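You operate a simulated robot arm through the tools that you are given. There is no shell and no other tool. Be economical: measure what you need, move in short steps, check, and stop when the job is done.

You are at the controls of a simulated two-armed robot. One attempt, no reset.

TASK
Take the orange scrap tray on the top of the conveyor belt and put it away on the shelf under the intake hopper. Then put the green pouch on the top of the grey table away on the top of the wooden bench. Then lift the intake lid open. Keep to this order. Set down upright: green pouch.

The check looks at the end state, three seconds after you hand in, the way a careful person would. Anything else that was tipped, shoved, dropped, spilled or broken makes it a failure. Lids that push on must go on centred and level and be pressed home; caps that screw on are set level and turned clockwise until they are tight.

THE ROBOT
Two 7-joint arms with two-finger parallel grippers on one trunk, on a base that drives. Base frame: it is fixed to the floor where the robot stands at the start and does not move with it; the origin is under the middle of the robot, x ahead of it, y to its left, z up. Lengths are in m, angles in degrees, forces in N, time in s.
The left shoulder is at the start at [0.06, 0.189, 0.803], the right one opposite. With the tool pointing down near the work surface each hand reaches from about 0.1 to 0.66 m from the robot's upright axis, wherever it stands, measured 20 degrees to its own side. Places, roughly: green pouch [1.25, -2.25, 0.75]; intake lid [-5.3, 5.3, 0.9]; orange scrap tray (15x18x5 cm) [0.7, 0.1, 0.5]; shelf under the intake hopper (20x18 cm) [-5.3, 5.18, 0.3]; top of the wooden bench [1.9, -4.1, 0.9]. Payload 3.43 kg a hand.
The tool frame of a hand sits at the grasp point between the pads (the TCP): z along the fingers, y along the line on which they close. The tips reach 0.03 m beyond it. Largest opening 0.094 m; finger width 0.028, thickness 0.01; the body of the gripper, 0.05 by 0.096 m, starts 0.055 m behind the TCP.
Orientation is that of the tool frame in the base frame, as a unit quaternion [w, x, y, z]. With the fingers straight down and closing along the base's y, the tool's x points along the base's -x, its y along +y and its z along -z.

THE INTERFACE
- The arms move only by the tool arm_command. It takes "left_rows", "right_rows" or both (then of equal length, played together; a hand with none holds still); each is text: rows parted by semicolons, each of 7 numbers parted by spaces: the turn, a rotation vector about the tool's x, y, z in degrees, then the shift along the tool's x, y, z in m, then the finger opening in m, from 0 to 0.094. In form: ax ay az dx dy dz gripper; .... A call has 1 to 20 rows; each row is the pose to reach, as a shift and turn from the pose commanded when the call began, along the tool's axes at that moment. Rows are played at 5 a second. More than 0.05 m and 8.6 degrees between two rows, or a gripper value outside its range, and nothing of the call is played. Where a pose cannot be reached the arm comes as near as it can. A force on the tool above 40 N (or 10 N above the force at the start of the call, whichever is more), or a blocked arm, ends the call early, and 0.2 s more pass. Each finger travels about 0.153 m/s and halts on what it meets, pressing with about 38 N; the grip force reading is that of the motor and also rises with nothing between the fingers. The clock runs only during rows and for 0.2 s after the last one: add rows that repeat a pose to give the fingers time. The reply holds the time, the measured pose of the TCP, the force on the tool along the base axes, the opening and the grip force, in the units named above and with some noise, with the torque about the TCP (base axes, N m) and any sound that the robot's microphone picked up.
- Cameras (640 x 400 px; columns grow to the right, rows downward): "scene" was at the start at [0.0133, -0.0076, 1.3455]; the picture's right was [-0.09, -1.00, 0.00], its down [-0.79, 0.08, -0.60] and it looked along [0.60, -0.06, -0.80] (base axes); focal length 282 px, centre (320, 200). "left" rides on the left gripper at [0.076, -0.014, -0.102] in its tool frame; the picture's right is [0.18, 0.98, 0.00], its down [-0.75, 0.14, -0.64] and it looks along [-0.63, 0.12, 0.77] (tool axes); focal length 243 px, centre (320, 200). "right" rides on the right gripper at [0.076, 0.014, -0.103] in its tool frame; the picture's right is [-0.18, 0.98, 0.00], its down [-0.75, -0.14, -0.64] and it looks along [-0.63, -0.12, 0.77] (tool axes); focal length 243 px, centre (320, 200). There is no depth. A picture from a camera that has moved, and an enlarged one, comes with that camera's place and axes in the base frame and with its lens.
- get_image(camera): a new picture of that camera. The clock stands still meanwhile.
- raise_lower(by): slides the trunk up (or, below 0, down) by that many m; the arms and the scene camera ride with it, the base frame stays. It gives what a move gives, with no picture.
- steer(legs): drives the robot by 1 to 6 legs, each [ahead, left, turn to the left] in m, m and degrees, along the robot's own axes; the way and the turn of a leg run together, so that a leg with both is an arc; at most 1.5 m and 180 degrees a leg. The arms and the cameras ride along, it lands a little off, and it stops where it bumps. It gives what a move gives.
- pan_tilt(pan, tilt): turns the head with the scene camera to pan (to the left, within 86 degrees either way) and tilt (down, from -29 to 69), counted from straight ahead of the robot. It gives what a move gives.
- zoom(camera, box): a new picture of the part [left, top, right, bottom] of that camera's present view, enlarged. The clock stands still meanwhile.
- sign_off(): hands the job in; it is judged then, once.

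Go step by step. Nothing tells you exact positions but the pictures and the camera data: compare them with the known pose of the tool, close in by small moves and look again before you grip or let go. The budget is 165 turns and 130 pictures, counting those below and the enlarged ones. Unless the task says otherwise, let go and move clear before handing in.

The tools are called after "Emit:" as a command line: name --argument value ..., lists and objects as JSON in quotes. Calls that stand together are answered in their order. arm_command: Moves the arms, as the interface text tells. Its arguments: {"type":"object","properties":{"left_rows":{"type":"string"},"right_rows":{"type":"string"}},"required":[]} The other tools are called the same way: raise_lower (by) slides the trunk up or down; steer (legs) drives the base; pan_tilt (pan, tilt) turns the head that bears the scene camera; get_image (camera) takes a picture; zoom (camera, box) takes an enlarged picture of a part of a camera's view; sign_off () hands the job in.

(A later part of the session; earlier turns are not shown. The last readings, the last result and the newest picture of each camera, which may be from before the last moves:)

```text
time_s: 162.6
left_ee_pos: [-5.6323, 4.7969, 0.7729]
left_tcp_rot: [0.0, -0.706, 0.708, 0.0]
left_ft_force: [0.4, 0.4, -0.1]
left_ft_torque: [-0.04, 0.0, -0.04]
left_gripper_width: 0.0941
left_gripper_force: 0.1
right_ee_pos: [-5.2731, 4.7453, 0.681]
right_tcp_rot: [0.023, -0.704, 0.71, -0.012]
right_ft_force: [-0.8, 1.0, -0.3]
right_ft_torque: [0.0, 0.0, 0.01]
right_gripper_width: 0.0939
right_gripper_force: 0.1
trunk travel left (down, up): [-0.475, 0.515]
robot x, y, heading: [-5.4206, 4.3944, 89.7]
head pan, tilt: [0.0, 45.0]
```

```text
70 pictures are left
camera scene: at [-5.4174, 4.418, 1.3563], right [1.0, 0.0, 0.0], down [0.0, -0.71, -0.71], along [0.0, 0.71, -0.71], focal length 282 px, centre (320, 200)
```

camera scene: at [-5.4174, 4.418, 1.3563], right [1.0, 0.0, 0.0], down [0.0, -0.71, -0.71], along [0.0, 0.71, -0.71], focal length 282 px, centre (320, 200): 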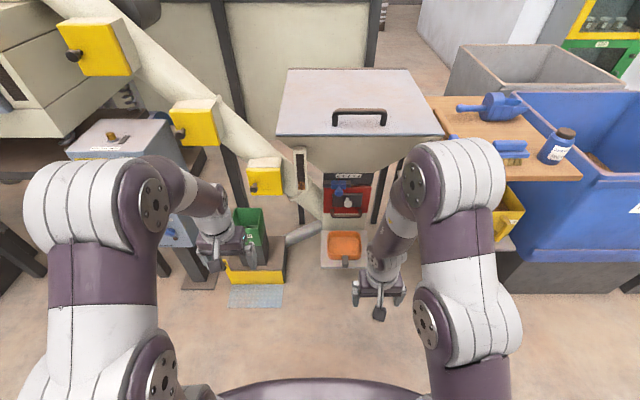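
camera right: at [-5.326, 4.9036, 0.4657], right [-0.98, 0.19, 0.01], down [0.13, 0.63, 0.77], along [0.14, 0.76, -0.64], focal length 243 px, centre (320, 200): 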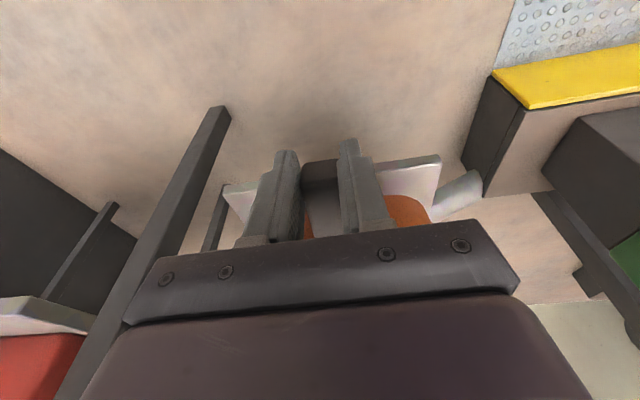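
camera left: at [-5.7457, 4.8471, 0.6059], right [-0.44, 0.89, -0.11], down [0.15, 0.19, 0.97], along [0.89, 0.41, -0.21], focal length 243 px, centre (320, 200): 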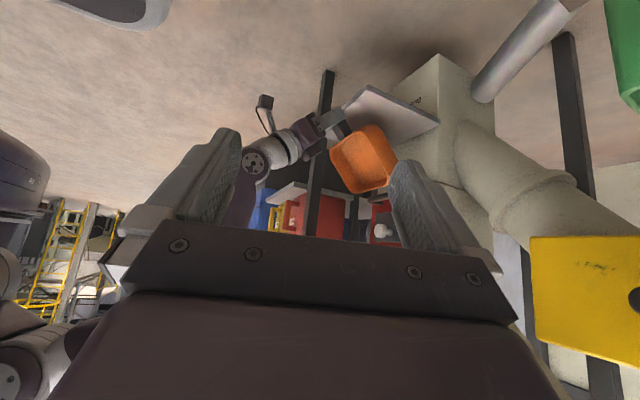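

Tray done. Now drive back toward the grey table with the pouch by the same route.

Emit:
steer --legs '[[0, -1.5, 0], [0, -0.9, 0], [0, 0, -179.8], [1.5, 0, 0], [1.5, 0, 0], [1.5, 0, 0]]'

Emit:
steer --legs '[[1.5, 0, 0], [1.1, 0, 0], [0, 0, 90], [1.5, 0, 0], [1.3, 0, 0]]'

Emit:
pan_tilt --pan 0 --tilt 20

Emit:
get_image --camera "scene"

```text
time_s: 203.0
left_ee_pos: [-2.5997, -0.4863, 0.7726]
left_tcp_rot: [0.0, 0.69, 0.723, 0.001]
left_ft_force: [-0.2, -0.4, 0.6]
left_ft_torque: [0.02, 0.0, -0.01]
left_gripper_width: 0.0941
left_gripper_force: 0.0
right_ee_pos: [-2.9605, -0.4521, 0.6811]
right_tcp_rot: [-0.011, 0.692, 0.722, -0.022]
right_ft_force: [-0.2, 0.0, 0.2]
right_ft_torque: [0.01, 0.0, -0.02]
right_gripper_width: 0.0941
right_gripper_force: 0.1
trunk travel left (down, up): [-0.475, 0.515]
robot x, y, heading: [-2.8346, -0.099, -87.3]
head pan, tilt: [0.0, 45.0]
```

```text
time_s: 232.6
left_ee_pos: [0.4524, -2.3171, 0.7723]
left_tcp_rot: [0.0, -0.024, 1.0, 0.001]
left_ft_force: [0.2, 0.1, -1.0]
left_ft_torque: [0.03, 0.0, -0.01]
left_gripper_width: 0.0938
left_gripper_force: 0.0
right_ee_pos: [0.418, -2.6788, 0.6799]
right_tcp_rot: [0.009, -0.02, 0.999, -0.023]
right_ft_force: [0.9, 0.0, 0.1]
right_ft_torque: [-0.02, 0.01, -0.02]
right_gripper_width: 0.094
right_gripper_force: 0.1
trunk travel left (down, up): [-0.475, 0.515]
robot x, y, heading: [0.0606, -2.5528, 2.9]
head pan, tilt: [0.0, 45.0]
```

```text
time_s: 233.5
left_ee_pos: [0.4502, -2.3178, 0.7726]
left_tcp_rot: [0.0, -0.024, 1.0, 0.0]
left_ft_force: [-0.4, 0.2, 0.1]
left_ft_torque: [0.02, 0.03, 0.02]
left_gripper_width: 0.094
left_gripper_force: 0.0
right_ee_pos: [0.4174, -2.6789, 0.6793]
right_tcp_rot: [0.009, -0.021, 0.999, -0.024]
right_ft_force: [-0.1, -0.5, -0.6]
right_ft_torque: [-0.02, -0.01, -0.04]
right_gripper_width: 0.0939
right_gripper_force: 0.1
trunk travel left (down, up): [-0.475, 0.515]
robot x, y, heading: [0.0594, -2.5531, 2.4]
head pan, tilt: [0.0, 20.0]
```

```text
69 pictures are left
camera scene: at [0.0942, -2.5516, 1.3949], right [0.05, -1.0, 0.0], down [-0.34, -0.02, -0.94], along [0.94, 0.04, -0.34], focal length 282 px, centre (320, 200)
```

scene: 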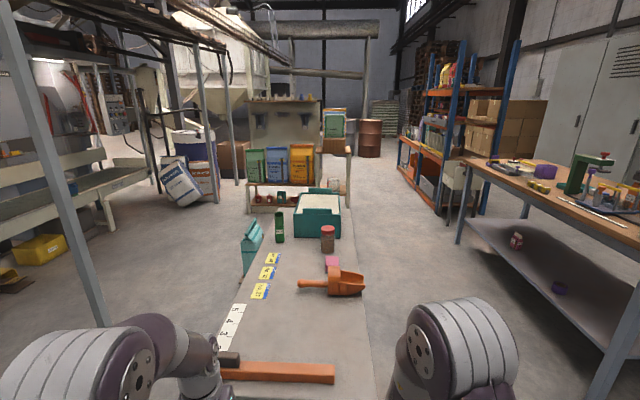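

The left hand is over the table's near end; I'll retreat a bit first, then look closely for the green pouch.

Emit:
steer --legs '[[-0.35, 0, -2.5]]'

Emit:
zoom --camera "scene" --box '[200, 150, 420, 300]'

Emit:
get_image --camera "scene"

```text
time_s: 235.7
left_ee_pos: [0.1112, -2.344, 0.7723]
left_tcp_rot: [0.0, -0.001, 1.0, 0.0]
left_ft_force: [-0.1, 0.5, 0.4]
left_ft_torque: [0.01, -0.01, -0.04]
left_gripper_width: 0.094
left_gripper_force: 0.0
right_ee_pos: [0.0606, -2.7037, 0.6804]
right_tcp_rot: [0.009, 0.002, 1.0, -0.025]
right_ft_force: [0.6, -0.2, -0.1]
right_ft_torque: [-0.02, -0.03, 0.03]
right_gripper_width: 0.094
right_gripper_force: 0.1
trunk travel left (down, up): [-0.475, 0.515]
robot x, y, heading: [-0.2894, -2.5616, -0.1]
head pan, tilt: [0.0, 20.0]
```

```text
2.67 times, centred on (310, 225) of scene
camera zoom: at [-0.2578, -2.5617, 1.3951], right [0.0, -1.0, 0.0], down [-0.34, 0.0, -0.94], along [0.94, 0.0, -0.34], focal length 751 px, centre (347, 133)
```

zoom: 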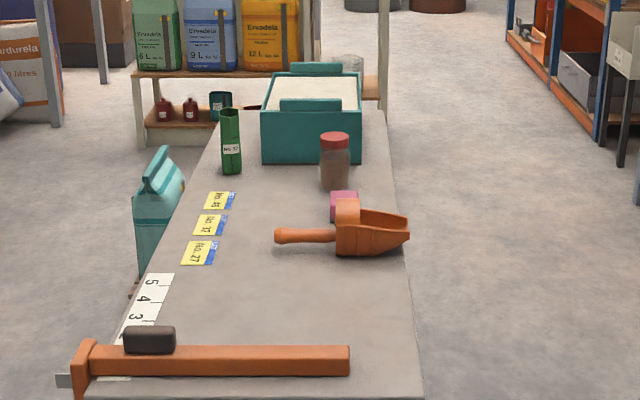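

```text
67 pictures are left
camera scene: at [-0.2578, -2.5617, 1.3951], right [0.0, -1.0, 0.0], down [-0.34, 0.0, -0.94], along [0.94, 0.0, -0.34], focal length 282 px, centre (320, 200)
```

scene: 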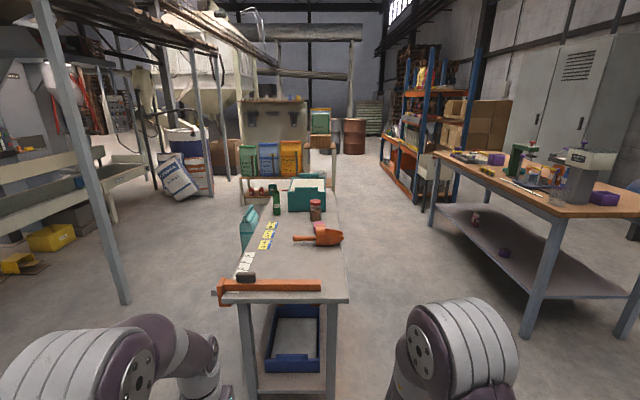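

The green pouch stands near the north edge of the table at about (1.28, -2.31). I'll approach from the north side with the left hand; raise the trunk first for clearance.

Emit:
raise_lower --by 0.2

Emit:
steer --legs '[[0.5, 1.0, 0], [0.5, 0, 0], [0, 0, -90], [0, 0.35, 0]]'

Emit:
pan_tilt --pan 10 --tilt 50

Emit:
get_image --camera "scene"

```text
time_s: 237.9
left_ee_pos: [0.1103, -2.3447, 0.9712]
left_tcp_rot: [0.0, 0.0, 1.0, -0.001]
left_ft_force: [0.3, 0.2, -0.1]
left_ft_torque: [0.01, -0.04, -0.05]
left_gripper_width: 0.0939
left_gripper_force: 0.0
right_ee_pos: [0.0596, -2.7037, 0.8798]
right_tcp_rot: [0.007, 0.002, 1.0, -0.025]
right_ft_force: [-0.4, -0.7, 0.6]
right_ft_torque: [-0.01, 0.01, 0.02]
right_gripper_width: 0.0939
right_gripper_force: 0.0
trunk travel left (down, up): [-0.675, 0.315]
robot x, y, heading: [-0.2861, -2.5577, -0.2]
head pan, tilt: [0.0, 20.0]
```

```text
time_s: 251.8
left_ee_pos: [1.2848, -1.9447, 0.9726]
left_tcp_rot: [0.0, 0.699, 0.715, 0.0]
left_ft_force: [-0.9, 0.1, -0.2]
left_ft_torque: [-0.01, 0.01, 0.0]
left_gripper_width: 0.0941
left_gripper_force: 0.0
right_ee_pos: [0.9254, -1.9028, 0.8794]
right_tcp_rot: [-0.011, 0.7, 0.714, -0.023]
right_ft_force: [-0.8, -0.2, -1.2]
right_ft_torque: [-0.01, 0.0, -0.02]
right_gripper_width: 0.0939
right_gripper_force: 0.0
trunk travel left (down, up): [-0.675, 0.315]
robot x, y, heading: [1.0569, -1.5498, -88.8]
head pan, tilt: [0.0, 20.0]
```

```text
time_s: 252.8
left_ee_pos: [1.2859, -1.9448, 0.9726]
left_tcp_rot: [0.001, 0.699, 0.715, 0.001]
left_ft_force: [-0.2, -0.4, 0.4]
left_ft_torque: [0.01, 0.01, 0.02]
left_gripper_width: 0.0943
left_gripper_force: 0.1
right_ee_pos: [0.9231, -1.9031, 0.8804]
right_tcp_rot: [-0.012, 0.7, 0.714, -0.022]
right_ft_force: [0.8, 0.5, 0.0]
right_ft_torque: [0.0, -0.02, 0.0]
right_gripper_width: 0.0943
right_gripper_force: 0.0
trunk travel left (down, up): [-0.675, 0.315]
robot x, y, heading: [1.0595, -1.5522, -88.4]
head pan, tilt: [10.0, 50.0]
```

```text
66 pictures are left
camera scene: at [1.0719, -1.5661, 1.5495], right [-0.98, -0.2, 0.0], down [-0.15, 0.75, -0.64], along [0.13, -0.63, -0.77], focal length 282 px, centre (320, 200)
```

scene: 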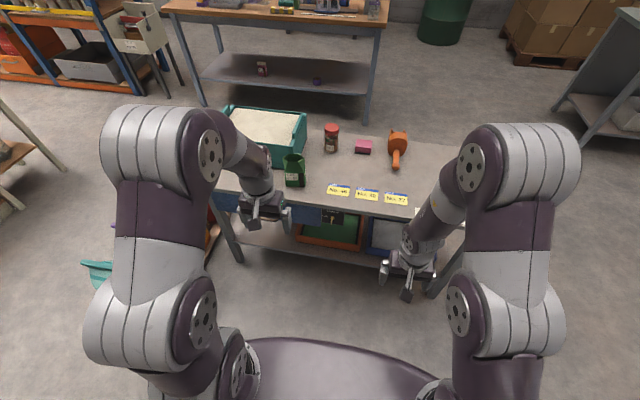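

Emit:
zoom --camera "scene" --box '[240, 110, 360, 220]'

Emit:
get_image --camera "left"

```text
3.64 times, centred on (300, 165) of scene
camera zoom: at [1.0719, -1.5661, 1.5495], right [-0.98, -0.2, 0.0], down [-0.15, 0.75, -0.64], along [0.13, -0.63, -0.77], focal length 1024 px, centre (393, 327)
```

zoom: 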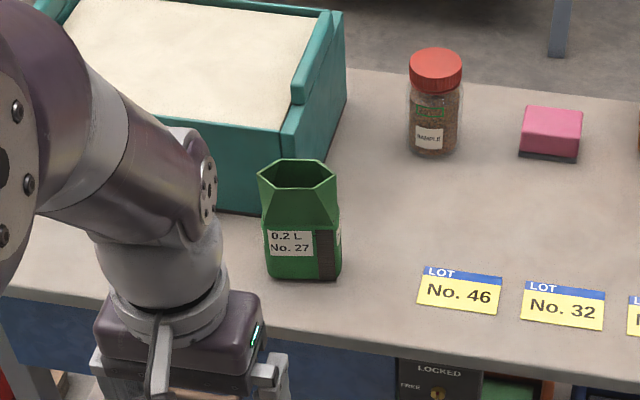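

```text
64 pictures are left
camera left: at [1.2674, -1.87, 1.0744], right [0.98, 0.21, 0.0], down [0.16, -0.75, 0.64], along [0.13, -0.63, -0.77], focal length 243 px, centre (320, 200)
```

left: 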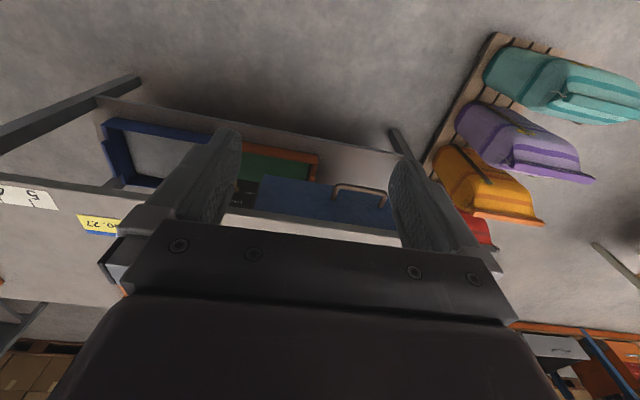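

The pouch (0.2 L, open top) stands at about (1.325, -2.315), 8 cm wide in x, ~4.6 cm deep in y, top at z≈0.85. I'll drive closer and yaw the left hand so that it closes along y.

Emit:
steer --legs '[[0.2, 0, -1.6]]'

Emit:
arm_command --left_rows "0 0 -8 0 0 0 0.094; 0 0 -16 0 0 0 0.094; 0 0 -24 0 0 0 0.094; 0 0 -32 0 0 0 0.094; 0 0 -40 0 0 0 0.094; 0 0 -48 0 0 0 0.094; 0 0 -56 0 0 0 0.094; 0 0 -64 0 0 0 0.094; 0 0 -72 0 0 0 0.094; 0 0 -80 0 0 0 0.094; 0 0 -88 0 0 0 0.094; 0 0 -90 0 0 0 0.094; 0 0 -90 0 0 0 0.094"

Emit:
get_image --camera "scene"

Emit:
get_image --camera "left"

```text
time_s: 254.4
left_ee_pos: [1.2745, -2.1547, 0.9718]
left_tcp_rot: [0.0, 0.71, 0.704, 0.0]
left_ft_force: [-1.1, -0.7, -0.3]
left_ft_torque: [0.01, 0.0, 0.03]
left_gripper_width: 0.0939
left_gripper_force: 0.2
right_ee_pos: [0.9151, -2.1016, 0.8798]
right_tcp_rot: [-0.012, 0.711, 0.702, -0.023]
right_ft_force: [0.8, -0.2, 0.2]
right_ft_torque: [0.03, -0.02, 0.0]
right_gripper_width: 0.0941
right_gripper_force: 0.1
trunk travel left (down, up): [-0.675, 0.315]
robot x, y, heading: [1.0627, -1.752, -90.2]
head pan, tilt: [10.0, 50.0]
```

```text
time_s: 257.2
left_ee_pos: [1.2749, -2.154, 0.9733]
left_tcp_rot: [0.0, 0.004, 1.0, 0.0]
left_ft_force: [0.3, -0.1, -0.5]
left_ft_torque: [0.01, -0.01, -0.01]
left_gripper_width: 0.0939
left_gripper_force: 0.1
right_ee_pos: [0.9164, -2.1005, 0.8802]
right_tcp_rot: [-0.012, 0.71, 0.704, -0.024]
right_ft_force: [-0.1, 0.0, -0.7]
right_ft_torque: [0.0, -0.03, -0.01]
right_gripper_width: 0.0941
right_gripper_force: 0.0
trunk travel left (down, up): [-0.675, 0.315]
robot x, y, heading: [1.0601, -1.7558, -90.5]
head pan, tilt: [10.0, 50.0]
```

```text
63 pictures are left
camera scene: at [1.0733, -1.7688, 1.5494], right [-0.99, -0.17, 0.0], down [-0.13, 0.76, -0.64], along [0.11, -0.63, -0.77], focal length 282 px, centre (320, 200)
```

scene: 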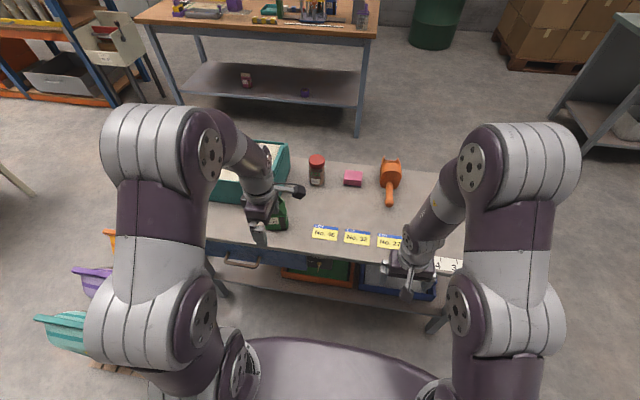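

```text
62 pictures are left
camera left: at [1.1971, -2.1686, 1.0744], right [-0.18, 0.98, 0.0], down [0.75, 0.14, 0.64], along [0.63, 0.12, -0.77], focal length 243 px, centre (320, 200)
```

left: 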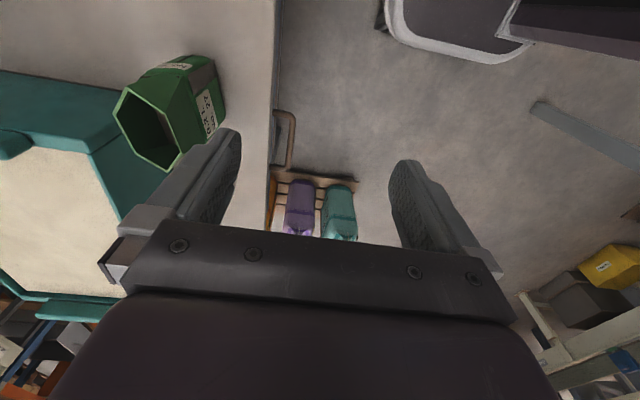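

Emit:
zoom --camera "left" --box '[90, 30, 260, 190]'

Emit:
zoom --camera "scene" --box '[220, 140, 340, 260]'

```text
2.50 times, centred on (175, 110) of left
camera zoom: at [1.1971, -2.1686, 1.0744], right [-0.18, 0.98, 0.0], down [0.75, 0.14, 0.64], along [0.63, 0.12, -0.77], focal length 606 px, centre (682, 425)
```

zoom: 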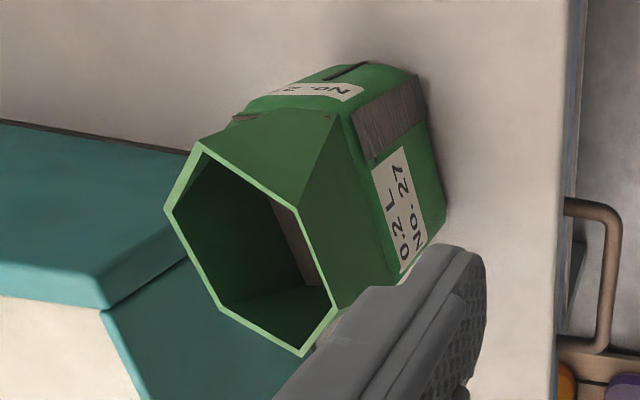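

```text
3.33 times, centred on (280, 200) of scene
camera zoom: at [1.0733, -1.7688, 1.5494], right [-0.99, -0.17, 0.0], down [-0.13, 0.76, -0.64], along [0.11, -0.63, -0.77], focal length 938 px, centre (453, 200)
```

zoom: 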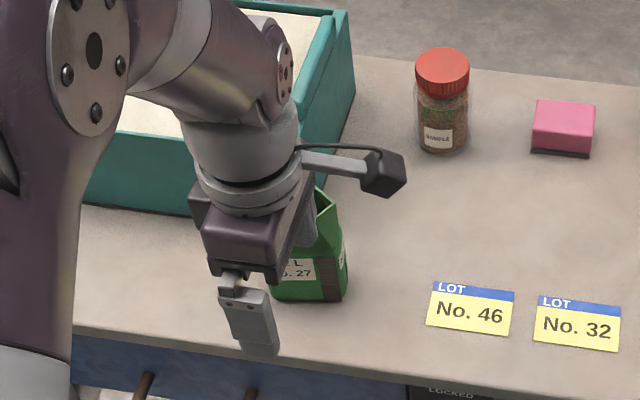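

The mouth is centred at (1.329, -2.3125), rim z≈0.85, yawed about +12°. I'll move above it, align the yaw, and pre-close to 72 mm.

Emit:
arm_command --left_rows "0 0 -4 -0.015 -0.04 0 0.09; 0 0 -8 -0.03 -0.08 0 0.08; 0 0 -12 -0.045 -0.12 0 0.072; 0 0 -12 -0.054 -0.1585 0 0.072; 0 0 -12 -0.054 -0.1585 0 0.072; 0 0 -12 -0.054 -0.1585 0 0.072"

Emit:
get_image --camera "left"

Emit:
zoom --camera "scene" --box '[220, 140, 340, 260]'

```text
time_s: 258.6
left_ee_pos: [1.3258, -2.3045, 0.9665]
left_tcp_rot: [0.0, -0.102, 0.995, 0.001]
left_ft_force: [0.4, 0.3, 0.4]
left_ft_torque: [-0.02, -0.01, -0.01]
left_gripper_width: 0.0721
left_gripper_force: 0.1
left hand out of reach, approached as far as the arm can: row 4, 5, 6
right_ee_pos: [0.9151, -2.1022, 0.8801]
right_tcp_rot: [-0.011, 0.711, 0.703, -0.023]
right_ft_force: [-1.0, -0.5, 0.0]
right_ft_torque: [0.01, 0.0, 0.0]
right_gripper_width: 0.094
right_gripper_force: 0.0
trunk travel left (down, up): [-0.675, 0.315]
robot x, y, heading: [1.0598, -1.7517, -90.0]
head pan, tilt: [10.0, 50.0]
```

```text
59 pictures are left
camera left: at [1.2529, -2.3347, 1.0676], right [-0.38, 0.93, 0.0], down [0.71, 0.29, 0.64], along [0.59, 0.24, -0.77], focal length 243 px, centre (320, 200)
```

left: 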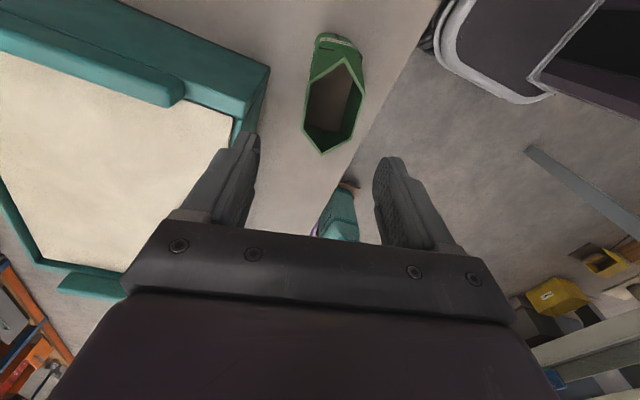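

```text
3.33 times, centred on (280, 200) of scene
camera zoom: at [1.0735, -1.7699, 1.5494], right [-0.99, -0.17, 0.0], down [-0.13, 0.76, -0.64], along [0.11, -0.63, -0.77], focal length 938 px, centre (453, 200)
```

zoom: 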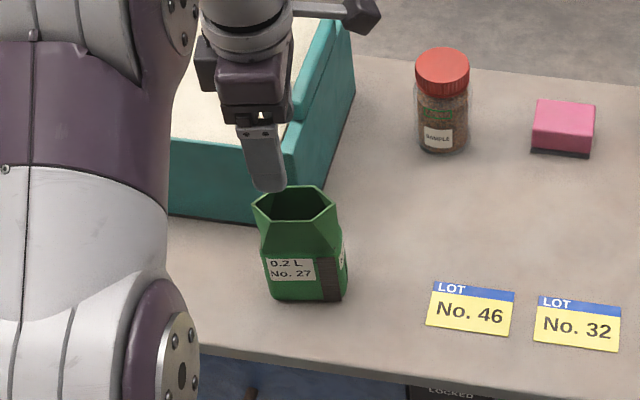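

Refined: mouth centre ≈(1.316, -2.299), rim z≈0.865, table ≈0.737. Descend half-way with a small correction and check.

Emit:
arm_command --left_rows "0 0 0 0.004 0.003 0.02 0.072; 0 0 0 0.008 0.006 0.04 0.072; 0 0 0 0.008 0.006 0.06 0.072; 0 0 0 0.008 0.006 0.06 0.072"

Emit:
get_image --camera "left"

Emit:
zoom --camera "scene" --box '[220, 140, 340, 260]'

```text
time_s: 259.6
left_ee_pos: [1.3167, -2.301, 0.9074]
left_tcp_rot: [0.0, -0.102, 0.995, 0.0]
left_ft_force: [-1.0, -0.9, 0.6]
left_ft_torque: [-0.02, -0.02, 0.02]
left_gripper_width: 0.0722
left_gripper_force: 0.0
right_ee_pos: [0.9159, -2.1004, 0.8807]
right_tcp_rot: [-0.012, 0.711, 0.703, -0.023]
right_ft_force: [0.8, -0.8, -0.5]
right_ft_torque: [-0.04, -0.01, -0.01]
right_gripper_width: 0.0943
right_gripper_force: 0.0
trunk travel left (down, up): [-0.675, 0.315]
robot x, y, heading: [1.0606, -1.7555, -90.4]
head pan, tilt: [10.0, 50.0]
```

```text
57 pictures are left
camera left: at [1.2438, -2.3304, 1.0083], right [-0.38, 0.93, 0.0], down [0.71, 0.29, 0.64], along [0.59, 0.24, -0.77], focal length 243 px, centre (320, 200)
```

left: 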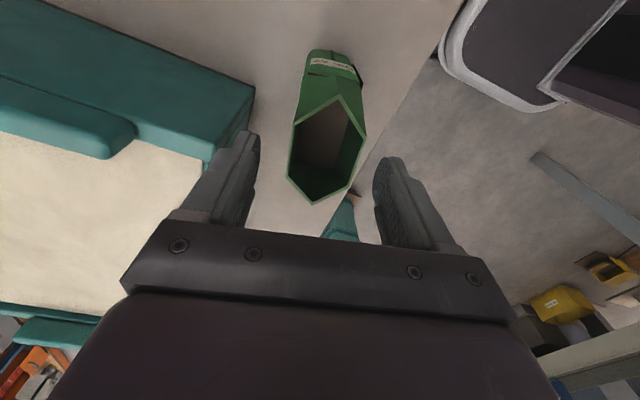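

```text
3.33 times, centred on (280, 200) of scene
camera zoom: at [1.0732, -1.7687, 1.5494], right [-0.99, -0.17, 0.0], down [-0.13, 0.76, -0.64], along [0.11, -0.63, -0.77], focal length 938 px, centre (453, 200)
```

zoom: 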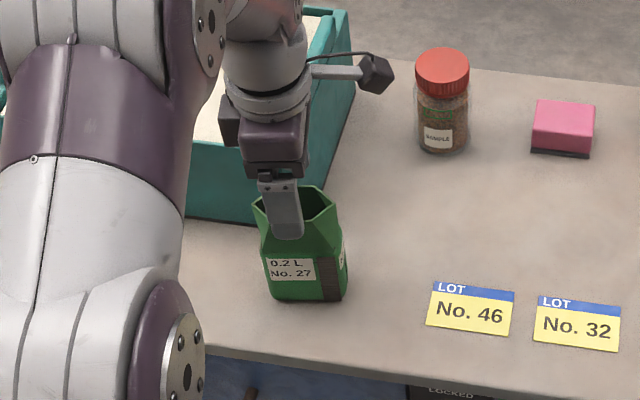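

Aligned within a few mm. Descend to z≈0.822 and check.

Emit:
arm_command --left_rows "0 0 0 0.002 0.003 0.025 0.072; 0 0 0 0.003 0.003 0.05 0.072; 0 0 0 0.003 0.003 0.07 0.072; 0 0 0 0.003 0.003 0.085 0.072; 0 0 0 0.003 0.003 0.085 0.072"

Emit:
get_image --camera "left"

Emit:
zoom --camera "scene" --box '[220, 140, 340, 260]'

```text
time_s: 260.8
left_ee_pos: [1.3138, -2.2964, 0.8218]
left_tcp_rot: [0.0, -0.102, 0.995, 0.001]
left_ft_force: [-0.2, -0.9, 0.7]
left_ft_torque: [0.01, -0.02, 0.03]
left_gripper_width: 0.072
left_gripper_force: 0.0
right_ee_pos: [0.9153, -2.1004, 0.8805]
right_tcp_rot: [-0.012, 0.711, 0.703, -0.023]
right_ft_force: [0.0, 0.7, -0.1]
right_ft_torque: [0.01, 0.0, 0.01]
right_gripper_width: 0.094
right_gripper_force: 0.1
trunk travel left (down, up): [-0.675, 0.315]
robot x, y, heading: [1.0627, -1.7519, -90.1]
head pan, tilt: [10.0, 50.0]
```

```text
55 pictures are left
camera left: at [1.2406, -2.3273, 0.9231], right [-0.38, 0.93, 0.0], down [0.71, 0.29, 0.64], along [0.59, 0.24, -0.77], focal length 243 px, centre (320, 200)
```

left: 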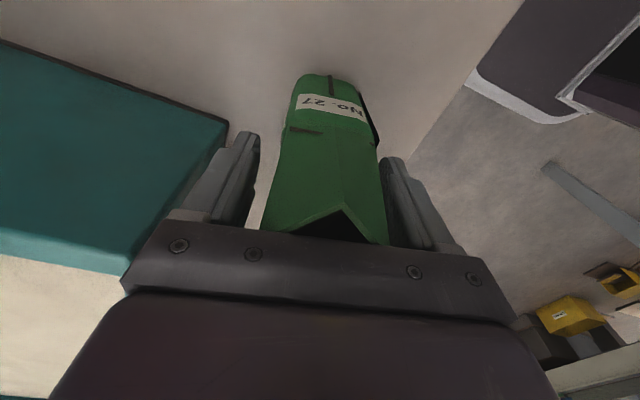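

```text
3.33 times, centred on (280, 200) of scene
camera zoom: at [1.0732, -1.7686, 1.5494], right [-0.99, -0.17, 0.0], down [-0.13, 0.76, -0.64], along [0.11, -0.63, -0.77], focal length 938 px, centre (453, 200)
```

zoom: 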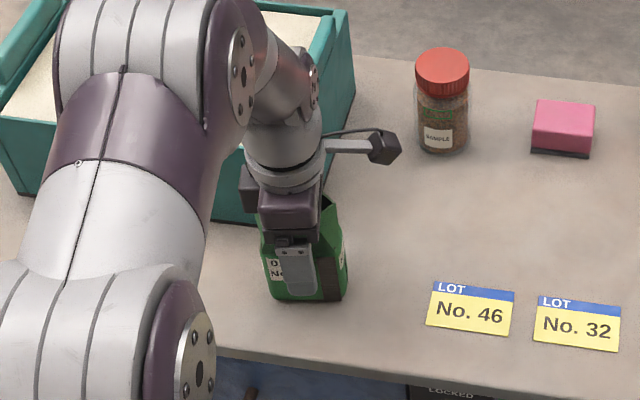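

Pouch is between the fingers, slightly toward the near finger; shift 5 mm and close.

Emit:
arm_command --left_rows "0 0 0 0 0.005 0 0.072; 0 0 0 0 0.005 0 0.06; 0 0 0 0 0.005 0 0.045; 0 0 0 0 0.005 0 0.03; 0 0 0 0 0.005 0 0.03; 0 0 0 0 0.005 0 0.03"

Emit:
get_image --camera "left"

```text
time_s: 262.2
left_ee_pos: [1.3124, -2.2928, 0.821]
left_tcp_rot: [0.0, -0.101, 0.995, 0.0]
left_ft_force: [-0.7, 0.1, 1.3]
left_ft_torque: [-0.02, -0.01, -0.01]
left_gripper_width: 0.0472
left_gripper_force: 38.2
right_ee_pos: [0.9148, -2.1014, 0.8807]
right_tcp_rot: [-0.012, 0.711, 0.703, -0.023]
right_ft_force: [-0.6, 0.6, 0.5]
right_ft_torque: [0.0, 0.0, 0.01]
right_gripper_width: 0.0941
right_gripper_force: 0.0
trunk travel left (down, up): [-0.675, 0.315]
robot x, y, heading: [1.0611, -1.7517, -90.3]
head pan, tilt: [10.0, 50.0]
```

```text
53 pictures are left
camera left: at [1.2396, -2.3228, 0.9236], right [-0.38, 0.93, 0.0], down [0.71, 0.29, 0.64], along [0.59, 0.24, -0.77], focal length 243 px, centre (320, 200)
```

left: 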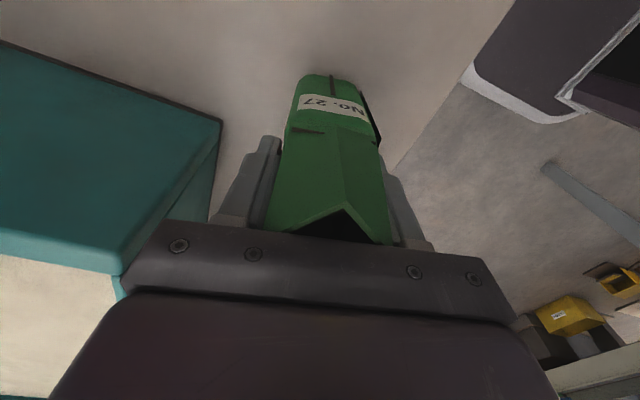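

Gripped at 47 mm. Lift with the trunk, straight up.

Emit:
raise_lower --by 0.2

Emit:
get_image --camera "left"

Emit:
get_image --camera "scene"

```text
time_s: 264.4
left_ee_pos: [1.3127, -2.2923, 1.0214]
left_tcp_rot: [0.0, -0.102, 0.995, 0.0]
left_ft_force: [0.5, -0.1, -0.1]
left_ft_torque: [-0.02, -0.02, -0.02]
left_gripper_width: 0.0471
left_gripper_force: 38.1
right_ee_pos: [0.9151, -2.1017, 1.0806]
right_tcp_rot: [-0.011, 0.711, 0.703, -0.023]
right_ft_force: [0.0, -0.1, 0.1]
right_ft_torque: [0.01, 0.01, 0.04]
right_gripper_width: 0.0941
right_gripper_force: 0.0
trunk travel left (down, up): [-0.875, 0.115]
robot x, y, heading: [1.063, -1.7521, -90.2]
head pan, tilt: [10.0, 50.0]
```

```text
52 pictures are left
camera left: at [1.2397, -2.323, 1.1233], right [-0.38, 0.93, 0.0], down [0.71, 0.29, 0.64], along [0.59, 0.24, -0.77], focal length 243 px, centre (320, 200)
```

left: 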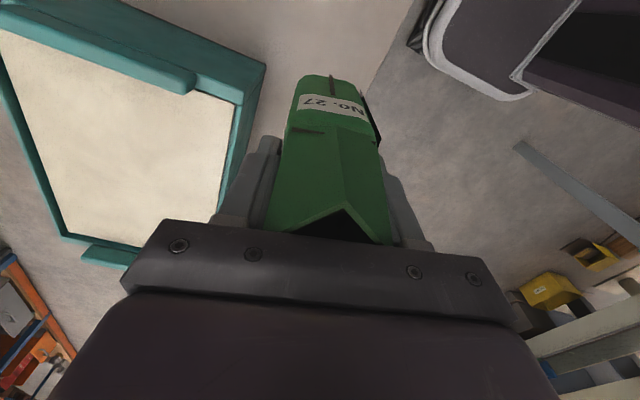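

```text
51 pictures are left
camera scene: at [1.0733, -1.769, 1.7494], right [-0.99, -0.17, 0.0], down [-0.13, 0.76, -0.64], along [0.11, -0.63, -0.77], focal length 282 px, centre (320, 200)
```

scene: 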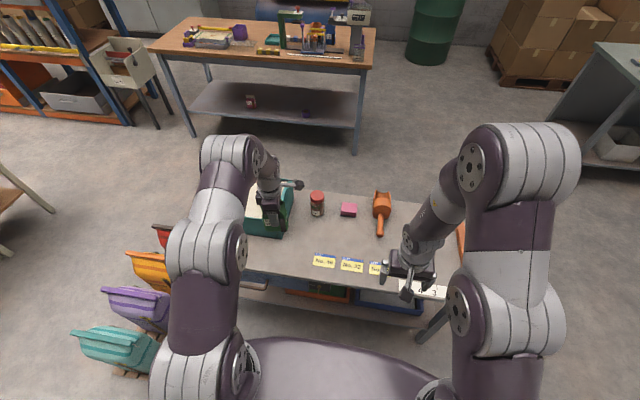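

Pouch held upright. I'll draw the hand in, then drive around the west end of the table to the aisle in front of the wooden bench.

Emit:
arm_command --left_rows "0 0 0 0.005 0.03 0 0.03; 0 0 0 0.01 0.06 0 0.03; 0 0 0 0.016 0.09 0 0.03; 0 0 0 0.022 0.12 0 0.03; 0 0 0 0.022 0.137 0 0.03; 0 0 0 0.022 0.137 0 0.03"

Emit:
raise_lower --by 0.08

Emit:
steer --legs '[[-0.2, 0, 0], [0, -1.25, 0], [1.25, 0, 0], [0, 0.9, 0]]'

Emit:
pan_tilt --pan 30 --tilt 35

Emit:
get_image --camera "scene"

```text
time_s: 265.8
left_ee_pos: [1.2636, -2.162, 1.0225]
left_tcp_rot: [-0.001, -0.102, 0.995, 0.0]
left_ft_force: [-0.1, 0.2, -0.2]
left_ft_torque: [0.02, 0.0, -0.03]
left_gripper_width: 0.047
left_gripper_force: 37.5
right_ee_pos: [0.9155, -2.1012, 1.0799]
right_tcp_rot: [-0.011, 0.711, 0.703, -0.023]
right_ft_force: [0.0, -0.5, -0.6]
right_ft_torque: [0.03, 0.0, -0.01]
right_gripper_width: 0.0943
right_gripper_force: 0.0
trunk travel left (down, up): [-0.875, 0.115]
robot x, y, heading: [1.0606, -1.7538, -90.2]
head pan, tilt: [10.0, 50.0]
```

```text
time_s: 266.9
left_ee_pos: [1.2646, -2.1626, 1.1019]
left_tcp_rot: [0.0, -0.102, 0.995, 0.0]
left_ft_force: [0.0, 0.0, -0.5]
left_ft_torque: [-0.02, 0.0, 0.0]
left_gripper_width: 0.0472
left_gripper_force: 38.4
right_ee_pos: [0.916, -2.1011, 1.1595]
right_tcp_rot: [-0.012, 0.711, 0.703, -0.023]
right_ft_force: [0.5, -0.6, -0.6]
right_ft_torque: [0.01, 0.03, -0.01]
right_gripper_width: 0.0941
right_gripper_force: 0.0
trunk travel left (down, up): [-0.955, 0.035]
robot x, y, heading: [1.0601, -1.7493, -90.4]
head pan, tilt: [10.0, 50.0]
```

```text
time_s: 283.4
left_ee_pos: [0.6588, -3.1728, 1.1027]
left_tcp_rot: [0.0, -0.202, 0.979, -0.001]
left_ft_force: [-0.6, -0.5, 0.0]
left_ft_torque: [0.01, -0.03, 0.02]
left_gripper_width: 0.0472
left_gripper_force: 37.7
right_ee_pos: [0.304, -3.1816, 1.16]
right_tcp_rot: [-0.01, 0.636, 0.771, -0.022]
right_ft_force: [-0.8, 0.4, 0.7]
right_ft_torque: [0.01, 0.01, 0.01]
right_gripper_width: 0.0936
right_gripper_force: 0.0
trunk travel left (down, up): [-0.955, 0.035]
robot x, y, heading: [0.3772, -2.8072, -78.5]
head pan, tilt: [10.0, 50.0]
stopped in leg 4: the robot was blocked; the commanded pose is now the measured one
```

```text
time_s: 284.2
left_ee_pos: [0.6621, -3.1714, 1.1024]
left_tcp_rot: [0.0, -0.202, 0.979, -0.001]
left_ft_force: [-0.1, 0.3, 0.1]
left_ft_torque: [-0.01, 0.01, 0.02]
left_gripper_width: 0.0471
left_gripper_force: 38.2
right_ee_pos: [0.3081, -3.1821, 1.1613]
right_tcp_rot: [-0.01, 0.636, 0.772, -0.023]
right_ft_force: [0.3, 0.4, -1.0]
right_ft_torque: [-0.01, 0.06, 0.01]
right_gripper_width: 0.0939
right_gripper_force: 0.0
trunk travel left (down, up): [-0.955, 0.035]
robot x, y, heading: [0.3792, -2.8099, -78.8]
head pan, tilt: [30.0, 35.0]
```

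```text
50 pictures are left
camera scene: at [0.4252, -2.8184, 1.8511], right [-0.75, -0.66, 0.0], down [-0.38, 0.43, -0.82], along [0.54, -0.61, -0.57], focal length 282 px, centre (320, 200)
```

scene: 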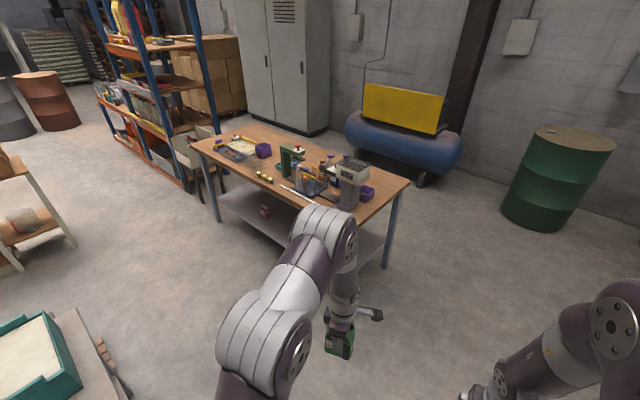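

The base clipped the table end because I was not far enough south. Step away, then look at the table to make sure nothing moved.

Emit:
steer --legs '[[0, -0.12, 0], [0, 0, -11.2], [0.38, 0, 0]]'

Emit:
pan_tilt --pan 86 --tilt 35

Emit:
get_image --camera "scene"

```text
time_s: 288.2
left_ee_pos: [0.4717, -3.6213, 1.1032]
left_tcp_rot: [0.001, -0.107, 0.994, -0.001]
left_ft_force: [-0.1, 0.2, -0.2]
left_ft_torque: [0.03, -0.02, -0.01]
left_gripper_width: 0.047
left_gripper_force: 38.0
right_ee_pos: [0.1228, -3.5635, 1.1606]
right_tcp_rot: [-0.012, 0.706, 0.707, -0.024]
right_ft_force: [0.0, 0.6, -0.2]
right_ft_torque: [-0.03, 0.02, -0.03]
right_gripper_width: 0.0937
right_gripper_force: 0.0
trunk travel left (down, up): [-0.955, 0.035]
robot x, y, heading: [0.2615, -3.2175, -89.4]
head pan, tilt: [30.0, 35.0]
```

```text
time_s: 289.5
left_ee_pos: [0.4711, -3.623, 1.1011]
left_tcp_rot: [0.0, -0.108, 0.994, -0.001]
left_ft_force: [0.6, -0.4, 0.6]
left_ft_torque: [-0.02, -0.02, -0.03]
left_gripper_width: 0.0472
left_gripper_force: 38.0
right_ee_pos: [0.1238, -3.5651, 1.1611]
right_tcp_rot: [-0.012, 0.706, 0.707, -0.022]
right_ft_force: [0.0, 1.1, 0.1]
right_ft_torque: [0.01, -0.04, 0.02]
right_gripper_width: 0.094
right_gripper_force: 0.1
trunk travel left (down, up): [-0.955, 0.035]
robot x, y, heading: [0.262, -3.2116, -89.6]
head pan, tilt: [85.9, 35.0]
```

```text
49 pictures are left
camera scene: at [0.3503, -3.1615, 1.8512], right [-0.06, -1.0, 0.0], down [-0.57, 0.04, -0.82], along [0.82, -0.05, -0.57], focal length 282 px, centre (320, 200)
```

scene: 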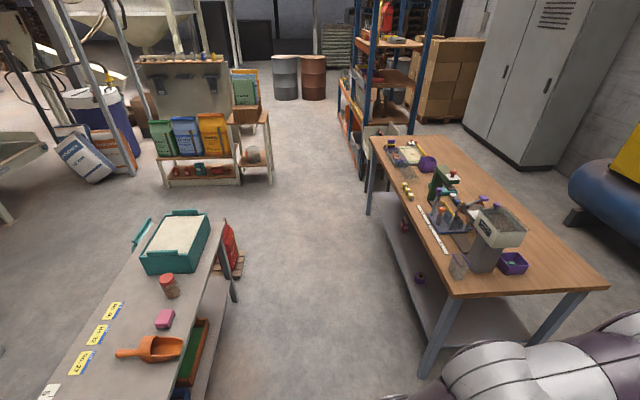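

The table is undisturbed. Free spot on the wooden bench: its south-west corner near (1.17, -4.25). I'll approach from the bench's west end.

Emit:
steer --legs '[[1.22, 0, 0], [0, 0, 89.6]]'

Emit:
pan_tilt --pan 5 --tilt 45

Emit:
get_image --camera "scene"

```text
time_s: 299.5
left_ee_pos: [0.6832, -4.2372, 1.1022]
left_tcp_rot: [0.0, 0.78, -0.626, 0.001]
left_ft_force: [0.3, 0.7, -0.3]
left_ft_torque: [0.0, 0.0, 0.02]
left_gripper_width: 0.0471
left_gripper_force: 38.3
right_ee_pos: [0.6262, -4.5858, 1.1595]
right_tcp_rot: [0.008, -0.002, 1.0, -0.024]
right_ft_force: [-0.3, -0.2, -0.7]
right_ft_torque: [0.0, -0.01, -0.03]
right_gripper_width: 0.0941
right_gripper_force: 0.1
trunk travel left (down, up): [-0.955, 0.035]
robot x, y, heading: [0.2773, -4.4487, 0.6]
head pan, tilt: [85.9, 35.0]
```

```text
time_s: 301.1
left_ee_pos: [0.6832, -4.2365, 1.1016]
left_tcp_rot: [-0.001, 0.78, -0.626, 0.001]
left_ft_force: [-0.6, -0.4, 0.2]
left_ft_torque: [0.0, -0.01, 0.0]
left_gripper_width: 0.0471
left_gripper_force: 37.4
right_ee_pos: [0.6276, -4.585, 1.1613]
right_tcp_rot: [0.006, -0.002, 1.0, -0.024]
right_ft_force: [0.7, -0.6, 0.0]
right_ft_torque: [-0.04, 0.04, -0.03]
right_gripper_width: 0.0935
right_gripper_force: 0.2
trunk travel left (down, up): [-0.955, 0.035]
robot x, y, heading: [0.2781, -4.4425, 0.8]
head pan, tilt: [5.0, 45.0]
```

```text
48 pictures are left
camera scene: at [0.2962, -4.4394, 1.8364], right [0.1, -1.0, 0.0], down [-0.7, -0.07, -0.71], along [0.7, 0.07, -0.71], focal length 282 px, centre (320, 200)
```

scene: 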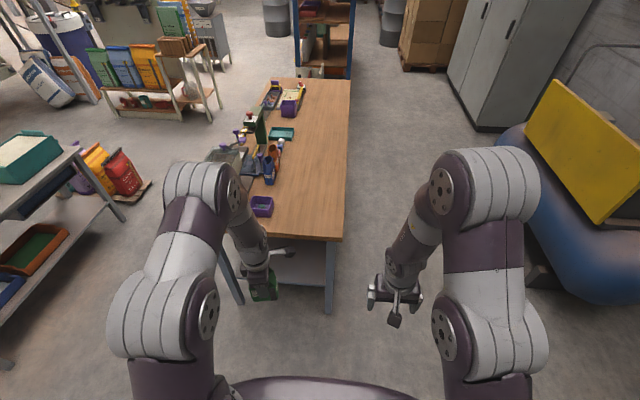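

There's a wide free area on the bench's south half. Drive forward 0.3 m, then extend over (1.17, -4.29).

Emit:
steer --legs '[[0.3, -0.03, -0.7]]'

Emit:
get_image --camera "left"

Emit:
get_image --camera "scene"

```text
time_s: 303.1
left_ee_pos: [0.9828, -4.2703, 1.1024]
left_tcp_rot: [-0.001, 0.775, -0.632, 0.0]
left_ft_force: [-1.1, 0.3, 0.5]
left_ft_torque: [0.02, -0.02, -0.01]
left_gripper_width: 0.0473
left_gripper_force: 37.7
right_ee_pos: [0.9211, -4.6198, 1.1617]
right_tcp_rot: [0.008, 0.005, 1.0, -0.025]
right_ft_force: [0.4, 0.0, 0.4]
right_ft_torque: [-0.03, 0.02, -0.01]
right_gripper_width: 0.0939
right_gripper_force: 0.1
trunk travel left (down, up): [-0.955, 0.035]
robot x, y, heading: [0.5743, -4.4734, -0.4]
head pan, tilt: [5.0, 45.0]
```

```text
47 pictures are left
camera left: at [1.0114, -4.3431, 1.2046], right [-0.92, -0.38, 0.0], down [-0.29, 0.71, 0.64], along [-0.24, 0.59, -0.77], focal length 243 px, centre (320, 200)
```

left: 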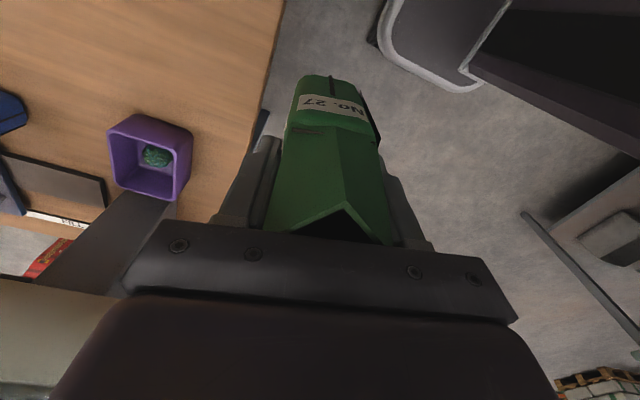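

```text
46 pictures are left
camera scene: at [0.5923, -4.4682, 1.8364], right [0.08, -1.0, 0.0], down [-0.7, -0.06, -0.71], along [0.71, 0.06, -0.71], focal length 282 px, centre (320, 200)
```

scene: 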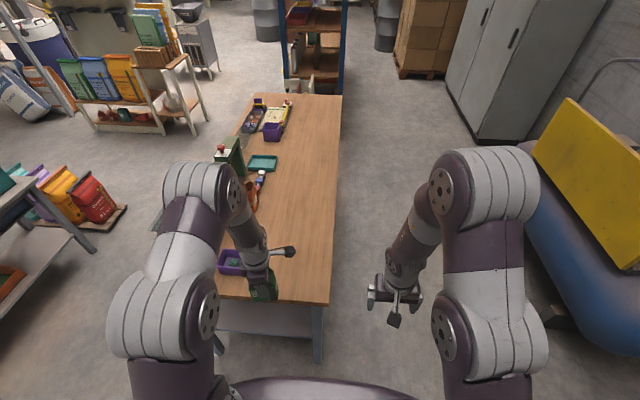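

Emit:
arm_command --left_rows "0 0 0 0.012 -0.036 0 0.03; 0 0 0 0.023 -0.072 0 0.03; 0 0 0 0.034 -0.108 0 0.03; 0 0 0 0.046 -0.144 0 0.03; 0 0 0 0.057 -0.179 0 0.03; 0 0 0 0.057 -0.179 0 0.03"

Emit:
get_image --camera "left"

Emit:
zoom --camera "scene" --box '[200, 180, 360, 320]'

```text
time_s: 304.5
left_ee_pos: [1.171, -4.2907, 1.1023]
left_tcp_rot: [-0.001, 0.776, -0.631, 0.0]
left_ft_force: [0.8, 0.2, -0.1]
left_ft_torque: [0.03, -0.06, 0.01]
left_gripper_width: 0.0472
left_gripper_force: 38.3
right_ee_pos: [0.9225, -4.6195, 1.1607]
right_tcp_rot: [0.008, 0.005, 1.0, -0.024]
right_ft_force: [-0.6, 0.5, -0.2]
right_ft_torque: [0.03, 0.0, 0.01]
right_gripper_width: 0.0939
right_gripper_force: 0.2
trunk travel left (down, up): [-0.955, 0.035]
robot x, y, heading: [0.5768, -4.4773, -0.1]
head pan, tilt: [5.0, 45.0]
```

```text
45 pictures are left
camera left: at [1.2003, -4.3632, 1.204], right [-0.93, -0.38, 0.0], down [-0.29, 0.71, 0.64], along [-0.24, 0.59, -0.77], focal length 243 px, centre (320, 200)
```

left: 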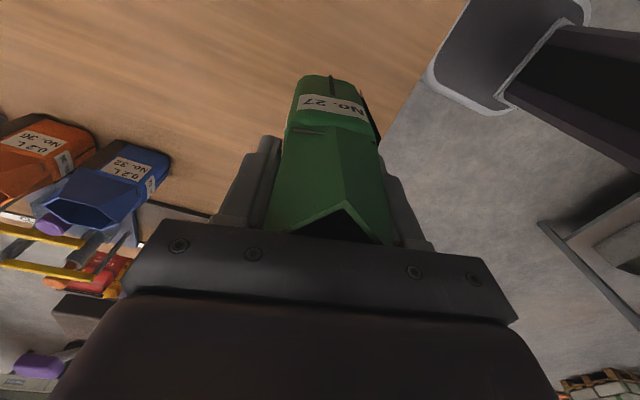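

```text
2.86 times, centred on (280, 250) of scene
camera zoom: at [0.5945, -4.4684, 1.8364], right [0.08, -1.0, 0.0], down [-0.7, -0.06, -0.71], along [0.7, 0.06, -0.71], focal length 804 px, centre (434, 57)
```

zoom: 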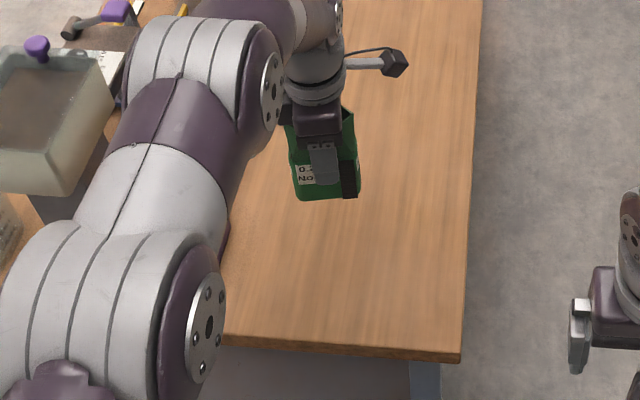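

Over the free spot. Lower with the trunk by 8 cm, then check the height.

Emit:
raise_lower --by -0.08

Emit:
get_image --camera "left"

Emit:
zoom --camera "scene" --box '[200, 180, 360, 320]'

```text
time_s: 305.7
left_ee_pos: [1.1723, -4.2903, 1.0224]
left_tcp_rot: [-0.001, 0.775, -0.632, 0.001]
left_ft_force: [0.2, -0.4, -0.3]
left_ft_torque: [-0.02, 0.02, -0.01]
left_gripper_width: 0.0473
left_gripper_force: 38.1
right_ee_pos: [0.9231, -4.6195, 1.0802]
right_tcp_rot: [0.007, 0.005, 1.0, -0.025]
right_ft_force: [0.6, 0.6, 0.4]
right_ft_torque: [0.0, -0.03, -0.04]
right_gripper_width: 0.0939
right_gripper_force: 0.1
trunk travel left (down, up): [-0.875, 0.115]
robot x, y, heading: [0.5731, -4.4776, 0.3]
head pan, tilt: [5.0, 45.0]
```

```text
43 pictures are left
camera left: at [1.2004, -4.3631, 1.1239], right [-0.92, -0.38, 0.0], down [-0.29, 0.71, 0.64], along [-0.24, 0.59, -0.77], focal length 243 px, centre (320, 200)
```

left: 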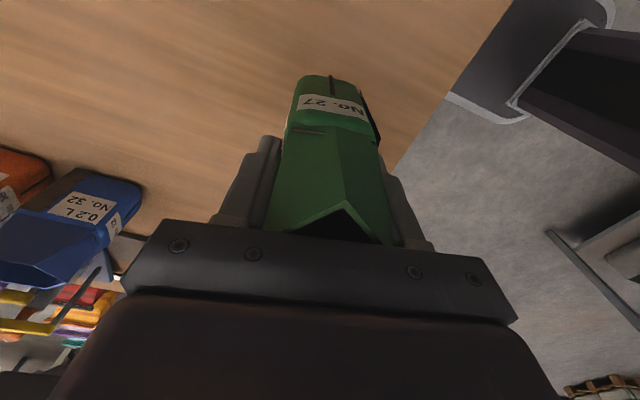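

```text
2.86 times, centred on (280, 250) of scene
camera zoom: at [0.5949, -4.4685, 1.7564], right [0.08, -1.0, 0.0], down [-0.7, -0.06, -0.71], along [0.7, 0.06, -0.71], focal length 804 px, centre (434, 57)
```

zoom: 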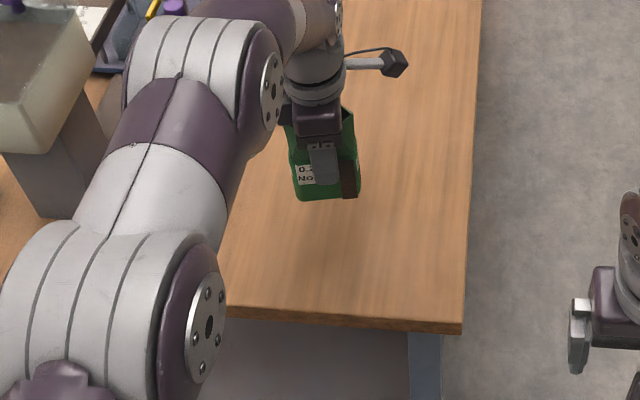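

Lower in small steps with the arm until the pouch touches down.

Emit:
arm_command --left_rows "0 0 0 0 0 0.006 0.03; 0 0 0 0 0 0.012 0.03; 0 0 0 0 0 0.018 0.03; 0 0 0 0 0 0.024 0.03; 0 0 0 0 0 0.03 0.03; 0 0 0 0 0 0.03 0.03"

Emit:
zoom --camera "scene" --box '[200, 180, 360, 320]'

```text
time_s: 307.1
left_ee_pos: [1.172, -4.2911, 0.9911]
left_tcp_rot: [0.0, 0.776, -0.631, 0.0]
left_ft_force: [-0.5, 0.5, -0.2]
left_ft_torque: [-0.03, -0.01, -0.01]
left_gripper_width: 0.0471
left_gripper_force: 38.1
right_ee_pos: [0.9249, -4.6191, 1.0807]
right_tcp_rot: [0.007, 0.004, 1.0, -0.025]
right_ft_force: [0.5, -0.7, 0.2]
right_ft_torque: [0.0, 0.01, 0.01]
right_gripper_width: 0.0941
right_gripper_force: 0.1
trunk travel left (down, up): [-0.875, 0.115]
robot x, y, heading: [0.5791, -4.475, -0.4]
head pan, tilt: [5.0, 45.0]
```

```text
2.86 times, centred on (280, 250) of scene
camera zoom: at [0.595, -4.4685, 1.7563], right [0.08, -1.0, 0.0], down [-0.7, -0.06, -0.71], along [0.7, 0.06, -0.71], focal length 804 px, centre (434, 57)
```

zoom: 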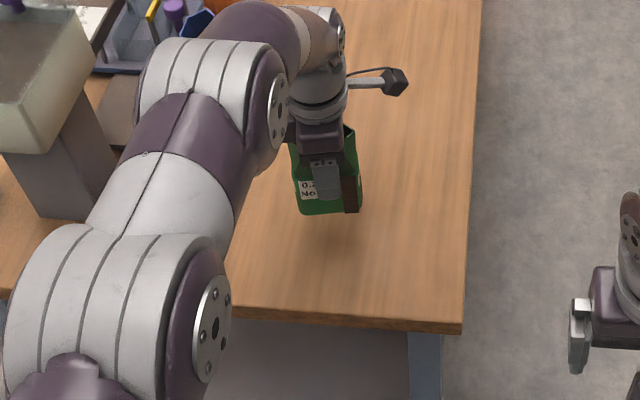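

Emit:
arm_command --left_rows "0 0 0 0 0 0.005 0.03; 0 0 0 0 0 0.01 0.03; 0 0 0 0 0 0.014 0.03; 0 0 0 0 0 0.014 0.03"

Emit:
zoom --camera "scene" --box '[270, 200, 350, 270]'

```text
time_s: 308.1
left_ee_pos: [1.1725, -4.2907, 0.9777]
left_tcp_rot: [-0.001, 0.776, -0.631, 0.0]
left_ft_force: [-0.4, 0.0, -0.4]
left_ft_torque: [0.0, 0.01, 0.0]
left_gripper_width: 0.047
left_gripper_force: 37.5
right_ee_pos: [0.9231, -4.6197, 1.0804]
right_tcp_rot: [0.007, 0.005, 1.0, -0.025]
right_ft_force: [-0.1, 1.1, -0.8]
right_ft_torque: [-0.04, -0.01, 0.0]
right_gripper_width: 0.0942
right_gripper_force: 0.1
trunk travel left (down, up): [-0.875, 0.115]
robot x, y, heading: [0.5721, -4.4758, -0.1]
head pan, tilt: [5.0, 45.0]
```

```text
5.71 times, centred on (310, 235) of scene
camera zoom: at [0.5951, -4.4685, 1.7563], right [0.08, -1.0, 0.0], down [-0.7, -0.06, -0.71], along [0.7, 0.06, -0.71], focal length 1609 px, centre (377, 0)
```

zoom: 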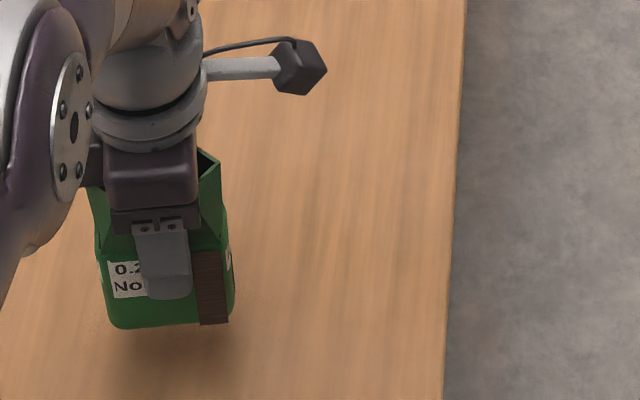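

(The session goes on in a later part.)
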